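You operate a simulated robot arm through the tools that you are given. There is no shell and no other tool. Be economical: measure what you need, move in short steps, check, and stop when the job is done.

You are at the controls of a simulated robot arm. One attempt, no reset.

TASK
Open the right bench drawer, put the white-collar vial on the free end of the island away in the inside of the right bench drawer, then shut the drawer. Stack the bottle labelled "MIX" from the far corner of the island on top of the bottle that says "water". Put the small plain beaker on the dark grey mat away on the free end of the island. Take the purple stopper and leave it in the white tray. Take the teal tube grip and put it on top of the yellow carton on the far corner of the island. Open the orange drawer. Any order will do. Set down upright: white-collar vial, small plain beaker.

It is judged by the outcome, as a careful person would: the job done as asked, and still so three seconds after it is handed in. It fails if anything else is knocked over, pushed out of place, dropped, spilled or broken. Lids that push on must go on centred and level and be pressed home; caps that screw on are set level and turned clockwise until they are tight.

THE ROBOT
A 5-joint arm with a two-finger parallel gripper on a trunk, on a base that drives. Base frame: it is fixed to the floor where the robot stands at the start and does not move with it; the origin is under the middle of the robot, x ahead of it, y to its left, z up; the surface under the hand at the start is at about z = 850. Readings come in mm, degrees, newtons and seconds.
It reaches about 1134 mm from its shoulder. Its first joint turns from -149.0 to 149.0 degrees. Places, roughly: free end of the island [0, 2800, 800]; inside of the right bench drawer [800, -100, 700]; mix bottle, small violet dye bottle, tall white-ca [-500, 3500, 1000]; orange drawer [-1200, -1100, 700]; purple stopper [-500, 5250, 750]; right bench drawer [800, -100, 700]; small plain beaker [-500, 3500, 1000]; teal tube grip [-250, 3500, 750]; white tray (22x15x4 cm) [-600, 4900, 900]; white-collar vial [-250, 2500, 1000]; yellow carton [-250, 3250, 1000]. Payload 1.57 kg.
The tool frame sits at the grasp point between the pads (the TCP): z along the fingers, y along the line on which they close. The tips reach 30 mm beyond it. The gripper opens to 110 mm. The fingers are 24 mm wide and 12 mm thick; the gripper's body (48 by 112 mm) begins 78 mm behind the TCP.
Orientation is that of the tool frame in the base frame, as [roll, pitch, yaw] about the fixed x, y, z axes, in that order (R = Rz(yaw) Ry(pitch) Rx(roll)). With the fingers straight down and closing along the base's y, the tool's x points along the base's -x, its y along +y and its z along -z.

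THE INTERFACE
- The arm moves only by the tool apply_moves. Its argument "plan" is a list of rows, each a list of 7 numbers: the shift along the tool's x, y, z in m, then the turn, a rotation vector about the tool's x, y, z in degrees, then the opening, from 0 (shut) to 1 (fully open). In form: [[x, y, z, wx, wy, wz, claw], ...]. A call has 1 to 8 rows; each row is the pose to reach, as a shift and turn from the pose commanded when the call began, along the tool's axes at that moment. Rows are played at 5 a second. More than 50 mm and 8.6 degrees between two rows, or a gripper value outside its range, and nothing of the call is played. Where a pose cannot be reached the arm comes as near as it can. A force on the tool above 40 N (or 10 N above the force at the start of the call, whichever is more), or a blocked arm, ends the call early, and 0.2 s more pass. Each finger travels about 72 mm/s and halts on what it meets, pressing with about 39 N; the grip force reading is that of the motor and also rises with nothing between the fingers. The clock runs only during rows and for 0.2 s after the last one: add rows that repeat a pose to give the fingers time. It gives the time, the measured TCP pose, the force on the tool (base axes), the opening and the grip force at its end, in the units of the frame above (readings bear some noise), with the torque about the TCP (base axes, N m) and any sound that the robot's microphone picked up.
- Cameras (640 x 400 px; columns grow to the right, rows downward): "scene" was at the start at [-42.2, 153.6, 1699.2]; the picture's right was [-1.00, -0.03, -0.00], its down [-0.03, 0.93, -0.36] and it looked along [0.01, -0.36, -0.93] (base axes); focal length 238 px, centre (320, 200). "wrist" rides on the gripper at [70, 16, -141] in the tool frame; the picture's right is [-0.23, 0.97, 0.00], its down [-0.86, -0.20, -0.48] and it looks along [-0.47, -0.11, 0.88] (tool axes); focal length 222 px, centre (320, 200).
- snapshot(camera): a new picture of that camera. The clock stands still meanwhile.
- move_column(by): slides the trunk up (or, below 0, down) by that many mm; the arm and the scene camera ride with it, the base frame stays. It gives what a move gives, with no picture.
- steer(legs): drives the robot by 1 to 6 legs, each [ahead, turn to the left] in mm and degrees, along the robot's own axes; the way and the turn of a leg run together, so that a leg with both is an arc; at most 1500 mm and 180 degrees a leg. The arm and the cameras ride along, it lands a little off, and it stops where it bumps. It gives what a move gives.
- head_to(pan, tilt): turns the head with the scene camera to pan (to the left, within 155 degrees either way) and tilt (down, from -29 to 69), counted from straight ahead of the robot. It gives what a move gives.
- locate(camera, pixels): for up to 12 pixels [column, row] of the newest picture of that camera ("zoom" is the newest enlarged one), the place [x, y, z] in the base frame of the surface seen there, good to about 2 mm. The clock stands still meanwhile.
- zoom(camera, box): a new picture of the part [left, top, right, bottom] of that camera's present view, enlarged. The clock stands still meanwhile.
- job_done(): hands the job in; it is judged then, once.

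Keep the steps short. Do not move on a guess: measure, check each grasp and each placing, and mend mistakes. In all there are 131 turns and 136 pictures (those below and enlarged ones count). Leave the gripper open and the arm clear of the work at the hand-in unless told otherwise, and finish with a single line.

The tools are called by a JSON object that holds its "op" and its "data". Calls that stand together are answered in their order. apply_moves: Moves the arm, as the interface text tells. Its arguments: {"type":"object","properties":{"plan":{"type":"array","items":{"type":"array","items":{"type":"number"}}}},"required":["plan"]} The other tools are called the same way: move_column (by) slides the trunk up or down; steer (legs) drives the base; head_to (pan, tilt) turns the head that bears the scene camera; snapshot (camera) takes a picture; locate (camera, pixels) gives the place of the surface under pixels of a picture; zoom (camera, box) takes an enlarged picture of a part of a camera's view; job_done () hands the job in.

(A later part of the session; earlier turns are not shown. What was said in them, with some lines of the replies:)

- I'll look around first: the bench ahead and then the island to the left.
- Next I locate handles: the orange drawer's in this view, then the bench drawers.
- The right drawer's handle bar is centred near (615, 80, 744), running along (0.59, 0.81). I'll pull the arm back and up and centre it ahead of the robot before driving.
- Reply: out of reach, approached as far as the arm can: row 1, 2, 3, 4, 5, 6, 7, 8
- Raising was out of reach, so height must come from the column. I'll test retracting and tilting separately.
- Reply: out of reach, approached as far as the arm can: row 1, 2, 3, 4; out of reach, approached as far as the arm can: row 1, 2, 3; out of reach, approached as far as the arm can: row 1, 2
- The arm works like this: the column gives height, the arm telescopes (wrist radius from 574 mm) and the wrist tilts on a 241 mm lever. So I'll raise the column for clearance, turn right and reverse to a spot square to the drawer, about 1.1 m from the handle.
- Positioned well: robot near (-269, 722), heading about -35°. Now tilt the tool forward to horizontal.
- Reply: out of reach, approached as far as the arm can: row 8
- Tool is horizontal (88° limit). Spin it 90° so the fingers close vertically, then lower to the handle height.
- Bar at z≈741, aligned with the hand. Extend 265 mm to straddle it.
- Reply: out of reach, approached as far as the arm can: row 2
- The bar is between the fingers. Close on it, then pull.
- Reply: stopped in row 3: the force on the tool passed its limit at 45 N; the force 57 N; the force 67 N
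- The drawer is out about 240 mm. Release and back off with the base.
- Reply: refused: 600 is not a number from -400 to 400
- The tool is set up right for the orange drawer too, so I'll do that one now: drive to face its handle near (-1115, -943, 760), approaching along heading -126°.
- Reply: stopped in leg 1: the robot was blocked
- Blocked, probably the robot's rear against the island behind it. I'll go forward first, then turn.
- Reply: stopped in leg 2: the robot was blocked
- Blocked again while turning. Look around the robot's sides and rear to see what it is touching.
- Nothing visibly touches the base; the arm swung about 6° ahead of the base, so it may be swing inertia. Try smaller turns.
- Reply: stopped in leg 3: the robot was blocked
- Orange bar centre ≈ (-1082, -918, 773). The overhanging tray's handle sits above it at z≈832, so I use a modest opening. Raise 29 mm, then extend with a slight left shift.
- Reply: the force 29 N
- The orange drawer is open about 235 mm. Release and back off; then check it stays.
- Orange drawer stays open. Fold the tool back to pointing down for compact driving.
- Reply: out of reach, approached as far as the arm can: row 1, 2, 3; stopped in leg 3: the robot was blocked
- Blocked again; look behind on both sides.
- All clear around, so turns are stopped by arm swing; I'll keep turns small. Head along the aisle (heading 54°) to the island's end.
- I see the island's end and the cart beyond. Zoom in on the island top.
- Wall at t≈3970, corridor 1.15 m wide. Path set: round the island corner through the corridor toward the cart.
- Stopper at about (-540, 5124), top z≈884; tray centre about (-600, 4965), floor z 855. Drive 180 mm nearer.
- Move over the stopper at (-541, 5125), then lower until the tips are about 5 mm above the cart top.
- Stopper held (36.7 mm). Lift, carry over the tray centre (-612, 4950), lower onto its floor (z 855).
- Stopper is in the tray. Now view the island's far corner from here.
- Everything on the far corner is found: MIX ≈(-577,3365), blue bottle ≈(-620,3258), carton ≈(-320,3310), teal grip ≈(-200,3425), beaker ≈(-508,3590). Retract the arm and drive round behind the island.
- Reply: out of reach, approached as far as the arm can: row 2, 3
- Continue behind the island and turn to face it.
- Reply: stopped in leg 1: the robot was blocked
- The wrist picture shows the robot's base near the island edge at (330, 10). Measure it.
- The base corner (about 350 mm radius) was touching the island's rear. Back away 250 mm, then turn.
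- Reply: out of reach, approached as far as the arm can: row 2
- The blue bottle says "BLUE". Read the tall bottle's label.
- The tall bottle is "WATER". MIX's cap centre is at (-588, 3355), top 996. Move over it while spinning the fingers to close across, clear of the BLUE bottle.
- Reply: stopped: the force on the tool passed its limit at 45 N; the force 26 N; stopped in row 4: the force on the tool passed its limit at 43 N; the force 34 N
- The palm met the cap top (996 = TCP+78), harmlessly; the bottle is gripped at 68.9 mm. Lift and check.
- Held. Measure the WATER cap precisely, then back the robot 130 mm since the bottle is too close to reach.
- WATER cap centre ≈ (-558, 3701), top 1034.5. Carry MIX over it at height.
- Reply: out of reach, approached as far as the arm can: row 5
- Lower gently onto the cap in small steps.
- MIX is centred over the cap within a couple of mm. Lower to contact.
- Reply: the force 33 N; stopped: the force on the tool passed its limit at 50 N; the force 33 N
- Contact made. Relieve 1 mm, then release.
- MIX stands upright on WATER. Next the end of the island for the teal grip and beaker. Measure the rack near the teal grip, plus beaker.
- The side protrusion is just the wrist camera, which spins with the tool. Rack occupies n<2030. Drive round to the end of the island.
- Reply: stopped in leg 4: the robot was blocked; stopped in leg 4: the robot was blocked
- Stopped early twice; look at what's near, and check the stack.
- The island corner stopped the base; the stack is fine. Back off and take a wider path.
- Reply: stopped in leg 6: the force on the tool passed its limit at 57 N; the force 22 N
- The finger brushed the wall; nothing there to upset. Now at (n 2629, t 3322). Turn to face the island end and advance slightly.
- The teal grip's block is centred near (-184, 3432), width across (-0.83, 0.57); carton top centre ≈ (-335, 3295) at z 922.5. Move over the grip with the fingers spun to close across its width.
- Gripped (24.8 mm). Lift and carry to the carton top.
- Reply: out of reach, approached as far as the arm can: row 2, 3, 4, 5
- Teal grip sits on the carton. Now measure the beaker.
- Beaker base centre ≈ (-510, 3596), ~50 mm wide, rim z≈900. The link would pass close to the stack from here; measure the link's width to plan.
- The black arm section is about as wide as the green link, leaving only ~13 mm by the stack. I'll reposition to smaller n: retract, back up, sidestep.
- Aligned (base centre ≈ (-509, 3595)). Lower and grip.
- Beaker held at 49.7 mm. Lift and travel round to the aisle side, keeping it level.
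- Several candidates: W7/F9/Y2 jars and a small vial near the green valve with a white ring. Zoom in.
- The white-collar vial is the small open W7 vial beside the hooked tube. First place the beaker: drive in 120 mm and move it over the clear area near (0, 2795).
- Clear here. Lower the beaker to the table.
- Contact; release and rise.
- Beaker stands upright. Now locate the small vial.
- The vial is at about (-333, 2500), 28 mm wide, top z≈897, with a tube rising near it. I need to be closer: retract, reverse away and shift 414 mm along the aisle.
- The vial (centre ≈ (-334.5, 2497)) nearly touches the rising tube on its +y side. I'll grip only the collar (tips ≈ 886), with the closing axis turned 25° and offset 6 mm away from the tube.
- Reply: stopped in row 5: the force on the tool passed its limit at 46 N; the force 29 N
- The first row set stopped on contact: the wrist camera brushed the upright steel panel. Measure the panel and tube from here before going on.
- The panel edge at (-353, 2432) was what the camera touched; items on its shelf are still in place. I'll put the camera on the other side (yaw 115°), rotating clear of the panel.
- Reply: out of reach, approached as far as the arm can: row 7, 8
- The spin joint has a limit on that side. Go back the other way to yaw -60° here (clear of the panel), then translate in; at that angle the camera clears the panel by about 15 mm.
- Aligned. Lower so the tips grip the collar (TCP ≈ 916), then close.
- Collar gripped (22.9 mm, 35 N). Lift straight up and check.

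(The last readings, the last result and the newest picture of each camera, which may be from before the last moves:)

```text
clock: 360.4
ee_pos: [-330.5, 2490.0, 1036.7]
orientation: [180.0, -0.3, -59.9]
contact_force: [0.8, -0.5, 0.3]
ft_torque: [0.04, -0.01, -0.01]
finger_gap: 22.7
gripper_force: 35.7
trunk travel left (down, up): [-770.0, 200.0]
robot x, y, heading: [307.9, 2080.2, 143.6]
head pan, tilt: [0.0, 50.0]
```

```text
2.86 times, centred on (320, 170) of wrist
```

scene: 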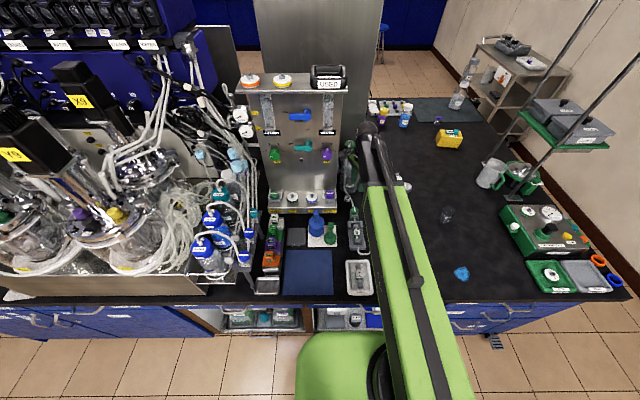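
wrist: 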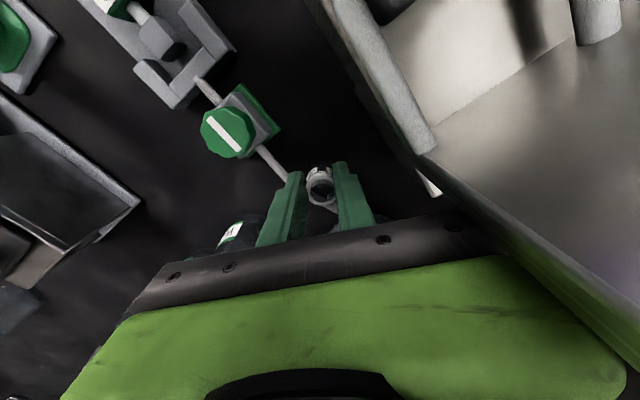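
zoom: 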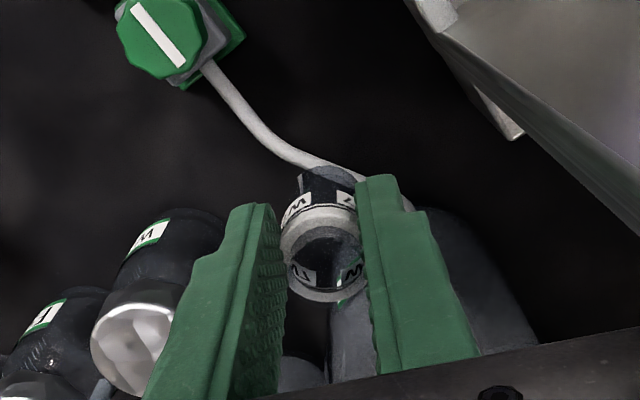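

Vial held upright. Raise a bit, back straight away from the island, and retract.

{"op": "move_column", "data": {"by": 80}}

{"op": "steer", "data": {"legs": [[-175, 0], [-175, 0]]}}

{"op": "apply_moves", "data": {"plan": [[0.027, -0.03, 0, 0, 0, 0, 0.15], [0.054, -0.06, 0, 0, 0, 0, 0.15], [0.08, -0.09, 0, 0, 0, 0, 0.15], [0.107, -0.12, 0, 0, 0, 0, 0.15]]}}

{"op": "move_column", "data": {"by": 115}}

```text
clock: 361.6
ee_pos: [-330.7, 2491.1, 1116.1]
orientation: [-179.9, -0.3, -59.9]
contact_force: [-0.8, -0.8, 0.1]
ft_torque: [0.01, -0.02, 0.0]
finger_gap: 22.8
gripper_force: 35.2
trunk travel left (down, up): [-850.0, 120.0]
robot x, y, heading: [305.8, 2083.1, 143.6]
head pan, tilt: [0.0, 50.0]
```

```text
clock: 362.3
ee_pos: [-326.3, 2490.8, 1115.5]
orientation: [179.5, 0.5, -60.9]
contact_force: [-10.2, 13.1, 1.2]
ft_torque: [-1.66, -1.46, -0.97]
finger_gap: 22.8
gripper_force: 35.5
trunk travel left (down, up): [-850.0, 120.0]
robot x, y, heading: [315.9, 2074.5, 143.6]
head pan, tilt: [0.0, 50.0]
stopped in leg 1: the force on the tool passed its limit at 85 N (the readings are from after the stop); the commanded pose is now the measured one
```

```text
clock: 362.6
ee_pos: [-327.3, 2492.7, 1114.1]
orientation: [179.1, 0.9, -61.3]
contact_force: [-14.3, 12.8, 3.1]
ft_torque: [-1.72, -1.71, -1.13]
finger_gap: 22.8
gripper_force: 35.4
trunk travel left (down, up): [-850.0, 120.0]
robot x, y, heading: [313.9, 2073.9, 143.6]
head pan, tilt: [0.0, 50.0]
stopped in row 1: the force on the tool passed its limit at 81 N (the readings are from after the stop); the commanded pose is now the measured one
```

```text
clock: 364.1
ee_pos: [-323.1, 2490.4, 1232.1]
orientation: [179.1, 0.8, -61.2]
contact_force: [3.2, 7.8, 5.5]
ft_torque: [-0.88, 0.44, -0.14]
finger_gap: 22.8
gripper_force: 35.3
trunk travel left (down, up): [-965.0, 5.0]
robot x, y, heading: [312.0, 2073.7, 143.5]
head pan, tilt: [0.0, 50.0]
```

Something on the panel snagged the camera when backing. Look before moving.

{"op": "snapshot", "data": {"camera": "wrist"}}

{"op": "zoom", "data": {"camera": "scene", "box": [260, 80, 420, 200]}}

```text
12 pictures are left
```

wrist: 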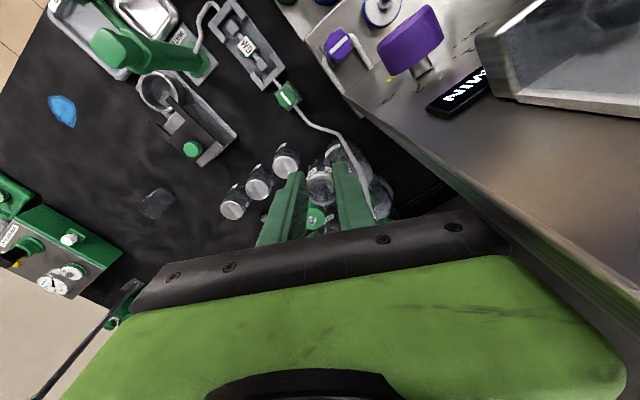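

```text
3.33 times, centred on (340, 140) of scene
```

zoom: 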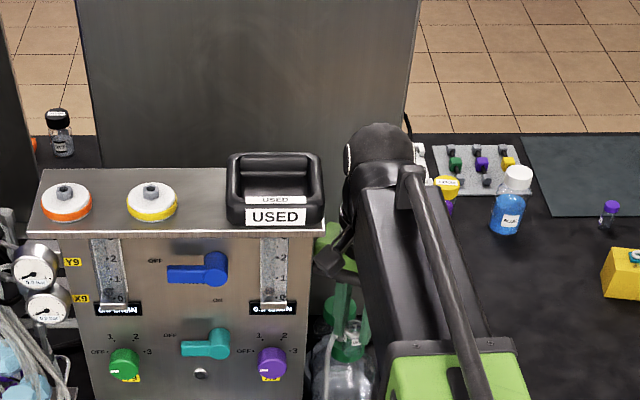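

The gripper body's end is tucked behind the panel's edge, so it must first slide sideways (+t) clear of the panel before backing.

{"op": "apply_moves", "data": {"plan": [[-0.01, -0.021, 0, 0, 0, 0, 0.15], [-0.021, -0.045, 0, 0, 0, 0, 0.15], [-0.032, -0.068, 0, 0, 0, 0, 0.15], [-0.0425, -0.0907, 0, 0, 0, 0, 0.15], [-0.0425, -0.0907, 0, 0, 0, 0, 0.15]]}}

```text
clock: 365.3
ee_pos: [-267.5, 2573.0, 1231.3]
orientation: [179.1, 0.9, -61.2]
contact_force: [-0.2, -0.5, -0.5]
ft_torque: [0.02, -0.02, 0.0]
finger_gap: 22.7
gripper_force: 34.8
out of reach, approached as far as the arm can: row 3
trunk travel left (down, up): [-965.0, 5.0]
robot x, y, heading: [312.1, 2072.2, 143.7]
head pan, tilt: [0.0, 50.0]
```

{"op": "apply_moves", "data": {"plan": [[0.039, -0.0145, 0, 0.9, 0.9, 0, 0.15], [0.078, -0.029, 0, 0.9, 0.9, 0, 0.15], [0.117, -0.0433, 0, 0.9, 0.9, 0, 0.15], [0.1556, -0.0577, 0, 0.9, 0.9, 0, 0.15]]}}

{"op": "steer", "data": {"legs": [[-175, 0], [-175, 0]]}}

{"op": "zoom", "data": {"camera": "scene", "box": [200, 60, 440, 240]}}

```text
clock: 366.3
ee_pos: [-136.8, 2462.4, 1231.7]
orientation: [-179.9, 0.0, -61.3]
contact_force: [0.2, 0.2, -0.3]
ft_torque: [0.04, -0.03, -0.03]
finger_gap: 24.1
gripper_force: 35.8
out of reach, approached as far as the arm can: row 2, 3, 4
trunk travel left (down, up): [-965.0, 5.0]
robot x, y, heading: [315.0, 2072.0, 143.6]
head pan, tilt: [0.0, 50.0]
```

```text
clock: 368.9
ee_pos: [150.6, 2250.3, 1232.7]
orientation: [-179.9, 0.1, -61.2]
contact_force: [0.8, -1.5, -0.2]
ft_torque: [0.06, 0.03, 0.02]
finger_gap: 24.4
gripper_force: 36.3
trunk travel left (down, up): [-965.0, 5.0]
robot x, y, heading: [604.4, 1859.8, 143.6]
head pan, tilt: [0.0, 50.0]
```

```text
2.22 times, centred on (320, 150) of scene
```

zoom: 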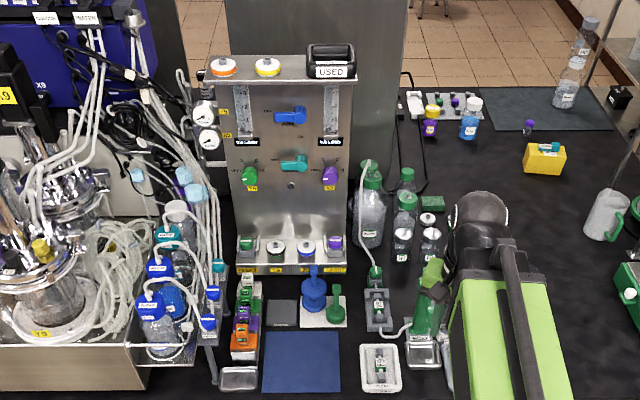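

Panel and items intact. Check the vial in the fingers, then turn toward the bench.

{"op": "zoom", "data": {"camera": "wrist", "box": [240, 120, 400, 230]}}

{"op": "steer", "data": {"legs": [[0, 19.7], [0, 19.7], [0, 19.7], [0, 19.7], [0, 19.7]]}}

```text
3.64 times, centred on (320, 175) of wrist
```

zoom: 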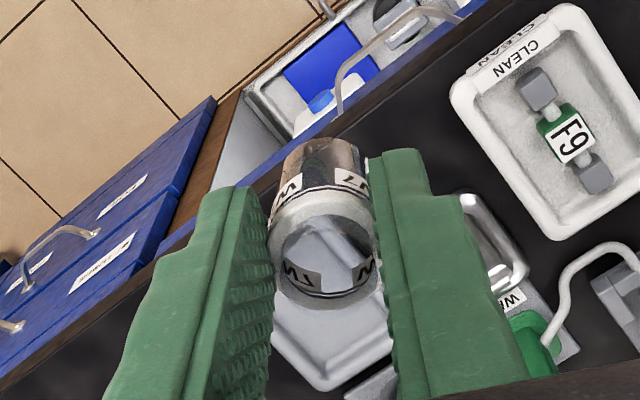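

```text
clock: 374.5
ee_pos: [260.4, 1369.0, 1233.4]
orientation: [179.9, 0.0, 35.7]
contact_force: [-1.1, 0.4, -0.1]
ft_torque: [-0.09, -0.02, -0.01]
finger_gap: 24.2
gripper_force: 36.4
trunk travel left (down, up): [-965.0, 5.0]
robot x, y, heading: [637.2, 1835.8, -120.8]
head pan, tilt: [0.0, 50.0]
```

{"op": "steer", "data": {"legs": [[0, 1.3], [723, 0], [722, 0]]}}

{"op": "steer", "data": {"legs": [[0, 20.8], [0, 20.8], [0, 20.8], [0, 20.8]]}}

{"op": "snapshot", "data": {"camera": "scene"}}

```text
clock: 382.4
ee_pos: [-399.3, 70.7, 1230.4]
orientation: [-179.8, 0.0, 38.4]
contact_force: [0.2, -0.3, -0.2]
ft_torque: [0.01, -0.01, 0.01]
finger_gap: 24.2
gripper_force: 36.6
trunk travel left (down, up): [-965.0, 5.0]
robot x, y, heading: [-47.3, 559.4, -117.9]
head pan, tilt: [0.0, 50.0]
```

```text
clock: 387.2
ee_pos: [392.5, 150.2, 1230.3]
orientation: [-179.7, 0.1, 120.9]
contact_force: [0.5, 0.1, -0.3]
ft_torque: [-0.06, 0.1, 0.02]
finger_gap: 24.4
gripper_force: 36.6
trunk travel left (down, up): [-965.0, 5.0]
robot x, y, heading: [-23.0, 594.2, -35.6]
head pan, tilt: [0.0, 50.0]
```

```text
8 pictures are left
```

scene: 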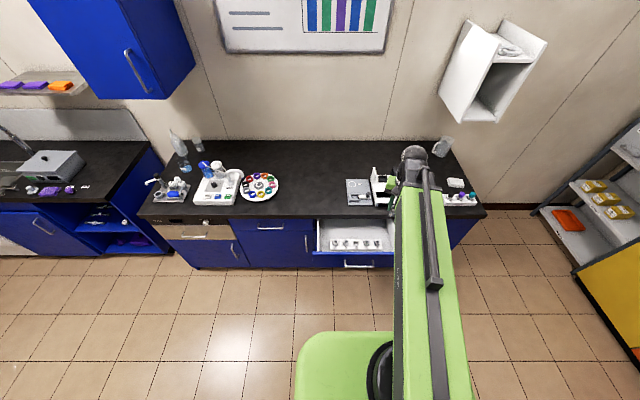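

Measure inside the open drawer.

{"op": "locate", "data": {"camera": "scene", "pixels": [[355, 231], [340, 230], [375, 230], [337, 243], [358, 244], [378, 243], [345, 252], [320, 240], [355, 237], [330, 235], [386, 240], [358, 264]]}}

{"op": "zoom", "data": {"camera": "scene", "box": [305, 205, 405, 275]}}

```text
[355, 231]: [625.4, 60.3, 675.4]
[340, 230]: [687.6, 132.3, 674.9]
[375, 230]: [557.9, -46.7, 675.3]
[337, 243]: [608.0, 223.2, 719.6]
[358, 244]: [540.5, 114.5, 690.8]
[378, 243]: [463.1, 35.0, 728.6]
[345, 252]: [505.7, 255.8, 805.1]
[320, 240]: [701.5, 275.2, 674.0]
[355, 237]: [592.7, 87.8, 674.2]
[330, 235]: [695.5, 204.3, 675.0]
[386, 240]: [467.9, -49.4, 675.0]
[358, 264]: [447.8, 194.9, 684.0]
```

```text
5.71 times, centred on (355, 240) of scene
```

zoom: 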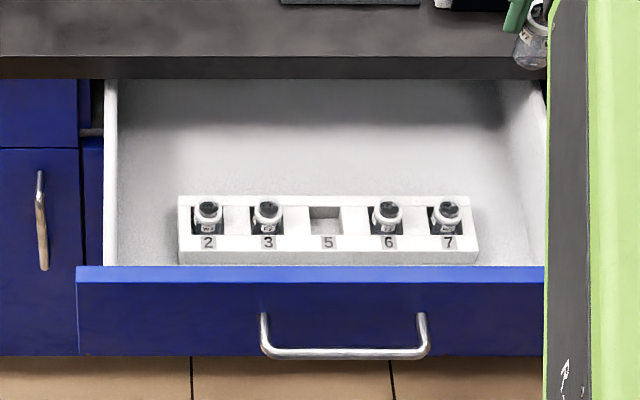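

Inside: a rack with slot vials near the front; flat floor (z 675) behind it. Check the counter edge and rack limits.

{"op": "locate", "data": {"camera": "zoom", "pixels": [[300, 60], [300, 70], [300, 78], [300, 86], [300, 110], [300, 140], [300, 170], [300, 192], [300, 200], [330, 228], [180, 225], [475, 225]]}}

```text
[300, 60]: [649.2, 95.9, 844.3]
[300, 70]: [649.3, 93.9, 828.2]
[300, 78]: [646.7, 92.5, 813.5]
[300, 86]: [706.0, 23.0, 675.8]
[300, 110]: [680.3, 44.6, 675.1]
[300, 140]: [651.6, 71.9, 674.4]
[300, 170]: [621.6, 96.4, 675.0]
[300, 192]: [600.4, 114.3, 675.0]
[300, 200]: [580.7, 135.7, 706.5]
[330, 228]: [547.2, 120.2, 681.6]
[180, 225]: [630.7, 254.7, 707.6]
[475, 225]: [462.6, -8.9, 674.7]
```

Counter edge n = -470, rack back n = -391. Place the vial at n ≈ -430, t ≈ 440, camera side toward the robot.

{"op": "apply_moves", "data": {"plan": [[-0.029, 0.0315, 0, 0, 0, -4.6, 0.15], [-0.058, 0.063, 0, 0, 0, -9.2, 0.15], [-0.087, 0.0946, 0, 0, 0, -13.9, 0.15], [-0.116, 0.126, 0, 0, 0, -18.5, 0.15], [-0.1445, 0.1577, 0, 0, 0, -23.1, 0.15], [-0.1445, 0.1577, 0, 0, 0, -23.1, 0.15]]}}

{"op": "move_column", "data": {"by": -330}}

{"op": "snapshot", "data": {"camera": "wrist"}}

```text
clock: 388.6
ee_pos: [597.1, 105.7, 1232.9]
orientation: [-180.0, 0.0, 144.1]
contact_force: [-0.4, 0.5, -0.1]
ft_torque: [0.01, -0.02, 0.04]
finger_gap: 24.4
gripper_force: 36.2
trunk travel left (down, up): [-965.0, 5.0]
robot x, y, heading: [-22.6, 593.3, -36.2]
head pan, tilt: [0.0, 50.0]
```

```text
clock: 391.9
ee_pos: [598.2, 104.0, 902.3]
orientation: [-179.9, 0.0, 144.0]
contact_force: [0.4, 0.1, 0.1]
ft_torque: [-0.03, 0.02, -0.02]
finger_gap: 24.3
gripper_force: 36.1
trunk travel left (down, up): [-635.0, 335.0]
robot x, y, heading: [-23.4, 593.1, -35.8]
head pan, tilt: [0.0, 50.0]
```

```text
6 pictures are left
```

wrist: 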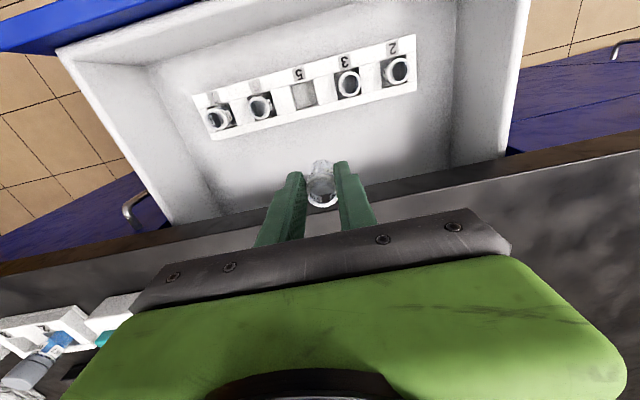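

Good alignment. Lower into the drawer.

{"op": "move_column", "data": {"by": -150}}

{"op": "move_column", "data": {"by": -8}}

{"op": "move_column", "data": {"by": -2}}

```text
clock: 393.6
ee_pos: [598.4, 103.9, 751.2]
orientation: [-179.9, 0.0, 144.0]
contact_force: [0.0, 0.4, -0.9]
ft_torque: [-0.03, -0.01, -0.01]
finger_gap: 24.1
gripper_force: 36.0
trunk travel left (down, up): [-485.0, 485.0]
robot x, y, heading: [-24.3, 593.6, -35.9]
head pan, tilt: [0.0, 50.0]
```

```text
clock: 394.2
ee_pos: [598.0, 104.7, 743.9]
orientation: [-180.0, 0.1, 144.0]
contact_force: [-1.0, 0.1, -0.1]
ft_torque: [0.02, 0.04, 0.01]
finger_gap: 24.3
gripper_force: 36.0
trunk travel left (down, up): [-477.0, 493.0]
robot x, y, heading: [-21.9, 591.5, -36.1]
head pan, tilt: [0.0, 50.0]
```

```text
clock: 394.7
ee_pos: [598.2, 105.1, 741.8]
orientation: [-180.0, -0.1, 144.0]
contact_force: [-0.3, 0.1, -0.4]
ft_torque: [0.02, -0.02, 0.04]
finger_gap: 24.2
gripper_force: 35.8
trunk travel left (down, up): [-475.0, 495.0]
robot x, y, heading: [-26.0, 592.6, -35.9]
head pan, tilt: [0.0, 50.0]
```

{"op": "move_column", "data": {"by": -2}}

{"op": "move_column", "data": {"by": -2}}

```text
clock: 395.2
ee_pos: [598.0, 105.0, 739.9]
orientation: [-180.0, 0.2, 144.0]
contact_force: [2.2, -1.8, 16.0]
ft_torque: [-0.16, -0.23, -0.02]
finger_gap: 24.5
gripper_force: 36.2
trunk travel left (down, up): [-473.0, 497.0]
robot x, y, heading: [-24.1, 591.5, -36.0]
head pan, tilt: [0.0, 50.0]
```

```text
clock: 395.7
ee_pos: [597.1, 105.9, 739.7]
orientation: [-179.9, 0.0, 144.0]
contact_force: [0.2, -0.6, 26.7]
ft_torque: [-0.12, -0.22, -0.02]
finger_gap: 24.6
gripper_force: 36.4
trunk travel left (down, up): [-471.0, 499.0]
robot x, y, heading: [-26.3, 590.0, -36.0]
head pan, tilt: [0.0, 50.0]
```

Seated on the drawer floor. Release and rise.

{"op": "move_column", "data": {"by": 1.5}}

{"op": "apply_moves", "data": {"plan": [[0, 0, 0, 0, 0, 0, 0.25], [0, 0, 0, 0, 0, 0, 0.35], [0, 0, 0, 0, 0, 0, 0.45], [0, 0, 0, 0, 0, 0, 0.45]]}}

{"op": "move_column", "data": {"by": 180}}

{"op": "snapshot", "data": {"camera": "wrist"}}

```text
clock: 396.2
ee_pos: [597.6, 104.7, 739.1]
orientation: [-179.9, 0.0, 144.0]
contact_force: [-2.4, 1.7, 9.2]
ft_torque: [0.08, 0.07, -0.01]
finger_gap: 24.3
gripper_force: 36.5
trunk travel left (down, up): [-472.0, 498.0]
robot x, y, heading: [-25.2, 595.3, -35.9]
head pan, tilt: [0.0, 50.0]
```

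```text
clock: 397.2
ee_pos: [597.8, 105.0, 739.8]
orientation: [-179.8, 0.0, 144.0]
contact_force: [-0.4, 0.1, -0.1]
ft_torque: [0.0, -0.04, 0.0]
finger_gap: 49.5
gripper_force: 0.1
trunk travel left (down, up): [-472.0, 498.0]
robot x, y, heading: [-24.1, 594.9, -36.0]
head pan, tilt: [0.0, 50.0]
```

```text
clock: 399.2
ee_pos: [597.9, 105.2, 919.8]
orientation: [-179.9, 0.0, 144.1]
contact_force: [-0.1, -0.3, -0.2]
ft_torque: [0.02, 0.0, 0.02]
finger_gap: 49.5
gripper_force: 0.1
trunk travel left (down, up): [-652.0, 318.0]
robot x, y, heading: [-24.4, 592.2, -36.0]
head pan, tilt: [0.0, 50.0]
```

```text
5 pictures are left
5 turns are left
```

wrist: 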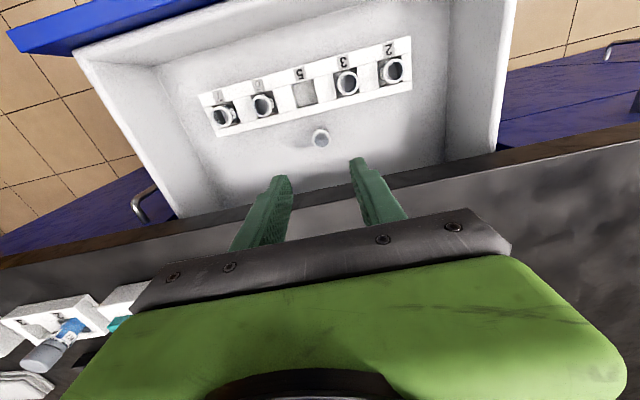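

Vial stands upright in the drawer. Few turns remain, so I'll do the closing in one go: retract with fingers shut, back 60 mm, lower to the bar's height, then push the drawer in slowly.

{"op": "apply_moves", "data": {"plan": [[0.04, -0.0014, 0, 0, 0, 0, 0.4], [0.08, -0.0028, 0, 0, 0, 0, 0.2], [0.12, -0.0042, 0, 0, 0, 0, 0], [0.16, -0.0056, 0, 0, 0, 0, 0], [0.2, -0.007, 0, 0, 0, 0, 0], [0.2, -0.007, 0, 0, 0, 0, 0]]}}

{"op": "steer", "data": {"legs": [[-60, 0]]}}

{"op": "move_column", "data": {"by": -156}}

{"op": "apply_moves", "data": {"plan": [[-0.017, 0, 0, 0, 0, 0, 0], [-0.034, 0, 0, 0, 0, 0, 0], [-0.051, 0, 0, 0, 0, 0, 0], [-0.068, 0, 0, 0, 0, 0, 0], [-0.085, 0, 0, 0, 0, 0, 0], [-0.102, 0, 0, 0, 0, 0, 0], [-0.119, 0, 0, 0, 0, 0, 0], [-0.136, 0, 0, 0, 0, 0, 0]]}}

{"op": "apply_moves", "data": {"plan": [[-0.017, 0, 0, 0, 0, 0, 0], [-0.034, 0, 0, 0, 0, 0, 0], [-0.051, 0, 0, 0, 0, 0, 0], [-0.068, 0, 0, 0, 0, 0, 0], [-0.085, 0, 0, 0, 0, 0, 0], [-0.102, 0, 0, 0, 0, 0, 0], [-0.116, 0, 0, 0, 0, 0, 0], [-0.126, 0, 0, 0, 0, 0, 0]]}}

{"op": "snapshot", "data": {"camera": "scene"}}

```text
clock: 400.6
ee_pos: [430.5, 217.9, 918.7]
orientation: [-179.9, 0.0, 143.9]
contact_force: [-0.6, 0.1, 0.0]
ft_torque: [0.02, 0.01, -0.04]
finger_gap: 0.0
gripper_force: 21.1
trunk travel left (down, up): [-652.0, 318.0]
robot x, y, heading: [-22.8, 593.3, -36.0]
head pan, tilt: [0.0, 50.0]
```

```text
clock: 401.6
ee_pos: [381.5, 253.4, 920.4]
orientation: [-179.9, 0.0, 144.0]
contact_force: [0.0, 0.4, 0.5]
ft_torque: [0.03, -0.01, -0.01]
finger_gap: 0.0
gripper_force: 21.5
trunk travel left (down, up): [-652.0, 318.0]
robot x, y, heading: [-72.1, 628.4, -36.1]
head pan, tilt: [0.0, 50.0]
```

```text
clock: 403.4
ee_pos: [381.5, 252.7, 763.0]
orientation: [-180.0, 0.1, 144.1]
contact_force: [-1.1, 0.2, -1.0]
ft_torque: [0.0, 0.03, 0.02]
finger_gap: 0.0
gripper_force: 21.1
trunk travel left (down, up): [-496.0, 474.0]
robot x, y, heading: [-76.0, 627.1, -36.0]
head pan, tilt: [0.0, 50.0]
```

```text
clock: 405.2
ee_pos: [491.5, 174.2, 762.7]
orientation: [-180.0, 0.0, 144.0]
contact_force: [0.6, 0.1, -0.1]
ft_torque: [0.0, 0.0, 0.02]
finger_gap: 0.0
gripper_force: 21.7
trunk travel left (down, up): [-496.0, 474.0]
robot x, y, heading: [-76.7, 630.0, -35.8]
head pan, tilt: [0.0, 50.0]
```

```text
clock: 407.0
ee_pos: [592.0, 97.7, 763.3]
orientation: [-179.9, -0.1, 144.0]
contact_force: [-0.4, -0.7, 0.5]
ft_torque: [0.01, 0.03, 0.0]
finger_gap: 0.0
gripper_force: 21.2
trunk travel left (down, up): [-496.0, 474.0]
robot x, y, heading: [-77.9, 626.2, -35.7]
head pan, tilt: [0.0, 50.0]
```

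```text
4 pictures are left
4 turns are left
```

scene: 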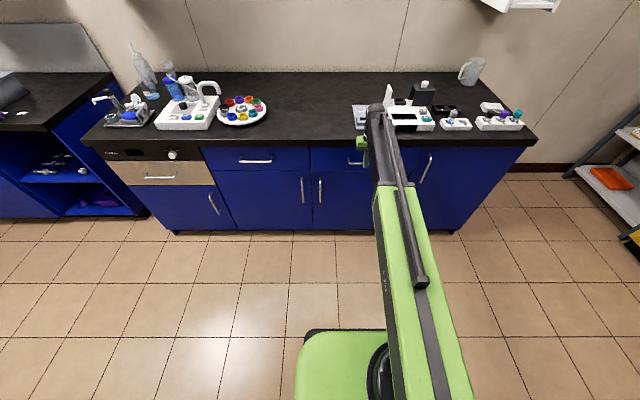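

The drawer is nearly home; the bar should be at n≈-447 and the finger front is at -434. Push the last ~14 mm, then retract, open and rise.

{"op": "apply_moves", "data": {"plan": [[-0.004, 0, 0, 0, 0, 0, 0], [-0.008, 0, 0, 0, 0, 0, 0], [-0.011, 0, 0, 0, 0, 0, 0], [-0.014, 0, 0, 0, 0, 0, 0], [-0.017, 0, 0, 0, 0, 0, 0], [-0.017, 0, 0, 0, 0, 0, 0]]}}

{"op": "apply_moves", "data": {"plan": [[0.03, 0, 0, 0, 0, 0, 0], [0.07, 0, 0, 0, 0, 0, 0], [0.11, 0, 0, 0, 0, 0, 0], [0.15, 0, 0, 0, 0, 0, 0.3], [0.19, 0, 0, 0, 0, 0, 0.7], [0.23, 0, 0, 0, 0, 0, 1], [0.23, 0, 0, 0, 0, 0, 1]]}}

{"op": "move_column", "data": {"by": 300}}

{"op": "steer", "data": {"legs": [[-150, 0]]}}

{"op": "head_to", "data": {"pan": 15, "tilt": 40}}

{"op": "snapshot", "data": {"camera": "scene"}}

```text
clock: 407.6
ee_pos: [593.7, 98.0, 764.1]
orientation: [-179.8, -0.7, 144.1]
contact_force: [-7.1, 4.3, -0.4]
ft_torque: [-0.33, -0.52, 0.09]
finger_gap: 0.2
gripper_force: 21.4
trunk travel left (down, up): [-496.0, 474.0]
robot x, y, heading: [-75.6, 630.0, -36.0]
head pan, tilt: [0.0, 50.0]
stopped in row 3: the force on the tool passed its limit at 48 N (the readings are from after the stop); the commanded pose is now the measured one
```

```text
clock: 409.2
ee_pos: [406.9, 234.9, 763.1]
orientation: [-179.8, -0.5, 144.1]
contact_force: [0.3, -0.3, -0.1]
ft_torque: [0.03, 0.0, 0.04]
finger_gap: 109.9
gripper_force: 0.0
out of reach, approached as far as the arm can: row 6, 7
trunk travel left (down, up): [-496.0, 474.0]
robot x, y, heading: [-75.6, 629.6, -35.7]
head pan, tilt: [0.0, 50.0]
```

```text
clock: 412.2
ee_pos: [408.1, 233.8, 1062.0]
orientation: [-179.9, -0.5, 144.1]
contact_force: [0.6, -0.1, 0.3]
ft_torque: [0.01, 0.03, 0.01]
finger_gap: 109.9
gripper_force: 0.0
trunk travel left (down, up): [-796.0, 174.0]
robot x, y, heading: [-76.0, 628.4, -36.0]
head pan, tilt: [0.0, 50.0]
```

```text
clock: 413.6
ee_pos: [283.5, 324.1, 1064.1]
orientation: [180.0, -0.4, 144.1]
contact_force: [-1.1, 0.7, 0.4]
ft_torque: [0.02, 0.0, -0.02]
finger_gap: 110.0
gripper_force: 0.1
trunk travel left (down, up): [-796.0, 174.0]
robot x, y, heading: [-200.5, 718.0, -35.9]
head pan, tilt: [0.0, 50.0]
```

```text
clock: 414.4
ee_pos: [281.5, 324.4, 1062.1]
orientation: [-179.9, -0.6, 144.0]
contact_force: [-0.5, 0.3, -0.2]
ft_torque: [0.01, 0.0, -0.02]
finger_gap: 109.8
gripper_force: 0.0
trunk travel left (down, up): [-796.0, 174.0]
robot x, y, heading: [-194.2, 719.8, -35.8]
head pan, tilt: [15.0, 40.0]
```

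```text
3 pictures are left
3 turns are left
```

scene: 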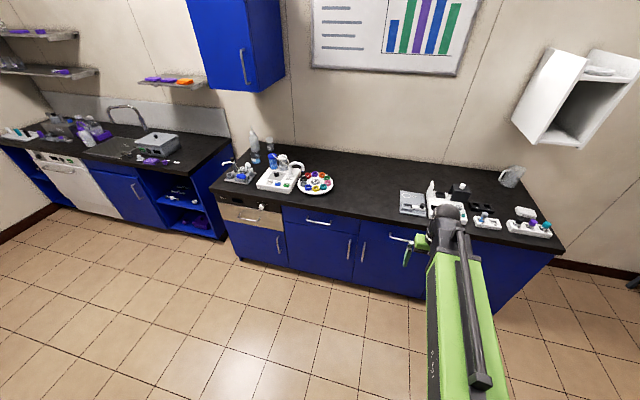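

It met a firm stop at 48 N. Verify the bar's position against its original.

{"op": "zoom", "data": {"camera": "scene", "box": [330, 205, 430, 275]}}

{"op": "locate", "data": {"camera": "scene", "pixels": [[391, 238], [395, 238], [400, 239], [405, 240], [318, 222], [325, 223]]}}

```text
5.71 times, centred on (380, 240) of scene
```

zoom: 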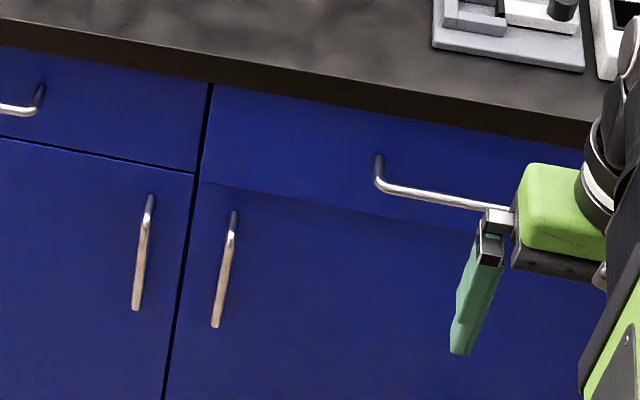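

```text
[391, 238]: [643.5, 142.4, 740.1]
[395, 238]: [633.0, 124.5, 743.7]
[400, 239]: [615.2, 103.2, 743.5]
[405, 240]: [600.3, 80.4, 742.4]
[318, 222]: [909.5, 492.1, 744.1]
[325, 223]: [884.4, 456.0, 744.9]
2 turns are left
```

The bar is at n≈-438, so the drawer is ~9 mm short: the gripper body met the counter edge (the torque shows contact ~75 mm above the TCP). I'll push again with the tool horizontal so only the fingertips reach the bar, then retract, open and back away.

{"op": "apply_moves", "data": {"plan": [[-0.0352, 0, -0.0026, 0, -8.4, 0, 0.6], [-0.0697, 0, -0.0103, 0, -16.8, 0, 0.3], [-0.1026, 0, -0.0229, 0, -25.2, 0, 0], [-0.1334, 0, -0.0403, 0, -33.6, 0, 0], [-0.1613, 0, -0.0619, 0, -42, 0, 0], [-0.1857, 0, -0.0874, 0, -50.4, 0, 0], [-0.2061, 0, -0.1162, 0, -58.8, 0, 0], [-0.2222, 0, -0.1476, 0, -67.2, 0, 0]]}}

{"op": "apply_moves", "data": {"plan": [[-0.0352, 0, -0.0026, 0, -8.4, 0, 0], [-0.0697, 0, -0.0103, 0, -16.8, 0, 0], [-0.084, 0, -0.0151, 0, -20.4, 0, 0], [-0.084, 0, -0.0151, 0, -20.4, 0, 0]]}}

{"op": "move_column", "data": {"by": -400}}

{"op": "move_column", "data": {"by": -151}}

{"op": "apply_moves", "data": {"plan": [[-0.0012, 0, 0.028, 0, 0, 0, 0], [-0.0023, 0, 0.055, 0, 0, 0, 0], [-0.0034, 0, 0.082, 0, 0, 0, 0], [-0.0046, 0, 0.109, 0, 0, 0, 0], [-0.0057, 0, 0.136, 0, 0, 0, 0], [-0.0066, 0, 0.156, 0, 0, 0, 0], [-0.0071, 0, 0.168, 0, 0, 0, 0], [-0.0075, 0, 0.178, 0, 0, 0, 0]]}}

{"op": "apply_moves", "data": {"plan": [[-0.0003, 0, 0.007, 0, 0, 0, 0], [-0.0006, 0, 0.014, 0, 0, 0, 0], [-0.0009, 0, 0.021, 0, 0, 0, 0], [-0.0012, 0, 0.028, 0, 0, 0, 0], [-0.0015, 0, 0.035, 0, 0, 0, 0], [-0.0018, 0, 0.042, 0, 0, 0, 0]]}}

{"op": "apply_moves", "data": {"plan": [[0.001, 0, -0.03, 0, 0, 0, 0], [0.003, 0, -0.07, 0, 0, 0, 0], [0.005, 0, -0.11, 0, 0, 0, 0.5], [0.006, 0, -0.15, 0, 0, 0, 1], [0.006, 0, -0.15, 0, 0, 0, 1], [0.006, 0, -0.15, 0, 0, 0, 1]]}}

{"op": "steer", "data": {"legs": [[-120, 0]]}}

{"op": "snapshot", "data": {"camera": "scene"}}

```text
clock: 416.2
ee_pos: [463.9, 192.6, 1208.4]
orientation: [-179.9, 66.9, 144.1]
contact_force: [0.2, -0.1, -1.3]
ft_torque: [-0.01, 0.0, 0.05]
finger_gap: 0.0
gripper_force: 21.7
trunk travel left (down, up): [-796.0, 174.0]
robot x, y, heading: [-196.4, 717.5, -35.8]
head pan, tilt: [15.0, 40.0]
```

```text
clock: 417.2
ee_pos: [479.6, 181.4, 1289.8]
orientation: [-179.0, 87.3, 145.2]
contact_force: [-1.4, 0.3, 1.0]
ft_torque: [0.02, -0.03, 0.01]
finger_gap: 0.1
gripper_force: 21.4
out of reach, approached as far as the arm can: row 1, 3
trunk travel left (down, up): [-796.0, 174.0]
robot x, y, heading: [-199.2, 718.2, -36.0]
head pan, tilt: [15.0, 40.0]
```

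```text
clock: 421.0
ee_pos: [478.2, 181.2, 889.4]
orientation: [-178.6, 87.3, 145.4]
contact_force: [0.0, 0.3, 0.0]
ft_torque: [-0.01, 0.02, 0.03]
finger_gap: 0.2
gripper_force: 21.3
trunk travel left (down, up): [-396.0, 574.0]
robot x, y, heading: [-199.6, 718.7, -35.7]
head pan, tilt: [15.0, 40.0]
```

```text
clock: 422.8
ee_pos: [476.6, 181.0, 739.4]
orientation: [-178.5, 87.2, 145.5]
contact_force: [0.2, 0.1, 0.3]
ft_torque: [0.02, -0.01, 0.03]
finger_gap: 0.1
gripper_force: 21.6
trunk travel left (down, up): [-245.0, 725.0]
robot x, y, heading: [-194.2, 716.7, -35.6]
head pan, tilt: [15.0, 40.0]
```

```text
clock: 424.1
ee_pos: [587.5, 100.0, 738.5]
orientation: [-178.0, 87.1, 146.1]
contact_force: [-9.2, 6.4, 5.1]
ft_torque: [-0.06, -0.13, 0.07]
finger_gap: 0.0
gripper_force: 20.9
trunk travel left (down, up): [-245.0, 725.0]
robot x, y, heading: [-197.6, 717.9, -35.8]
head pan, tilt: [15.0, 40.0]
stopped in row 6: the force on the tool passed its limit at 105 N (the readings are from after the stop); the commanded pose is now the measured one
```

```text
clock: 424.4
ee_pos: [587.4, 101.0, 739.7]
orientation: [-177.6, 87.0, 146.6]
contact_force: [-9.3, 7.2, 8.3]
ft_torque: [-0.11, -0.27, 0.1]
finger_gap: 0.2
gripper_force: 21.0
trunk travel left (down, up): [-245.0, 725.0]
robot x, y, heading: [-199.0, 717.3, -35.8]
head pan, tilt: [15.0, 40.0]
stopped in row 1: the force on the tool passed its limit at 61 N (the readings are from after the stop); the commanded pose is now the measured one
```

```text
clock: 425.8
ee_pos: [468.8, 187.2, 738.7]
orientation: [-178.0, 86.9, 146.3]
contact_force: [0.3, 0.2, 0.7]
ft_torque: [0.03, 0.01, 0.0]
finger_gap: 110.1
gripper_force: 0.1
trunk travel left (down, up): [-245.0, 725.0]
robot x, y, heading: [-199.6, 720.4, -36.2]
head pan, tilt: [15.0, 40.0]
```

```text
clock: 427.0
ee_pos: [373.8, 256.7, 737.0]
orientation: [-178.0, 86.9, 146.4]
contact_force: [-0.9, 0.3, -0.2]
ft_torque: [-0.03, 0.03, 0.0]
finger_gap: 109.9
gripper_force: 0.0
trunk travel left (down, up): [-245.0, 725.0]
robot x, y, heading: [-295.0, 784.3, -35.7]
head pan, tilt: [15.0, 40.0]
```

```text
1 pictures are left
1 turns are left
```

scene: 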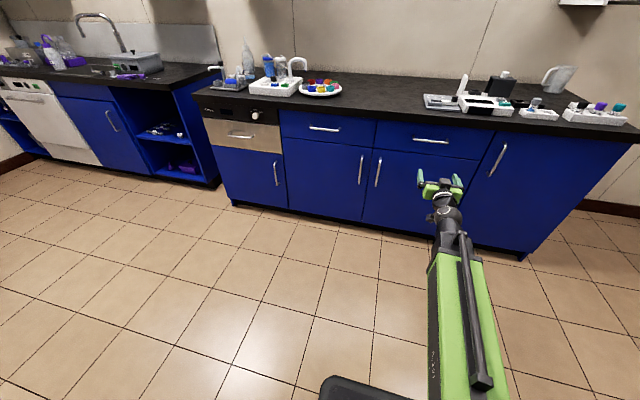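

The tip reached n≈-447, the bar's original shut position, against a firm stop, so the drawer is shut. The gripper is open and clear; handing in.

{"op": "job_done", "data": {}}

```text
The job is handed in.
```

All six tasks are done: vial upright in the shut right bench drawer, MIX stacked on WATER, beaker upright on the free end, purple stopper in the white tray, teal grip on the carton, orange drawer open. On the way the wrist camera or gripper bumped the island's steel panel, a finger brushed the wall and the base touched the island; later pictures showed nothing out of place.
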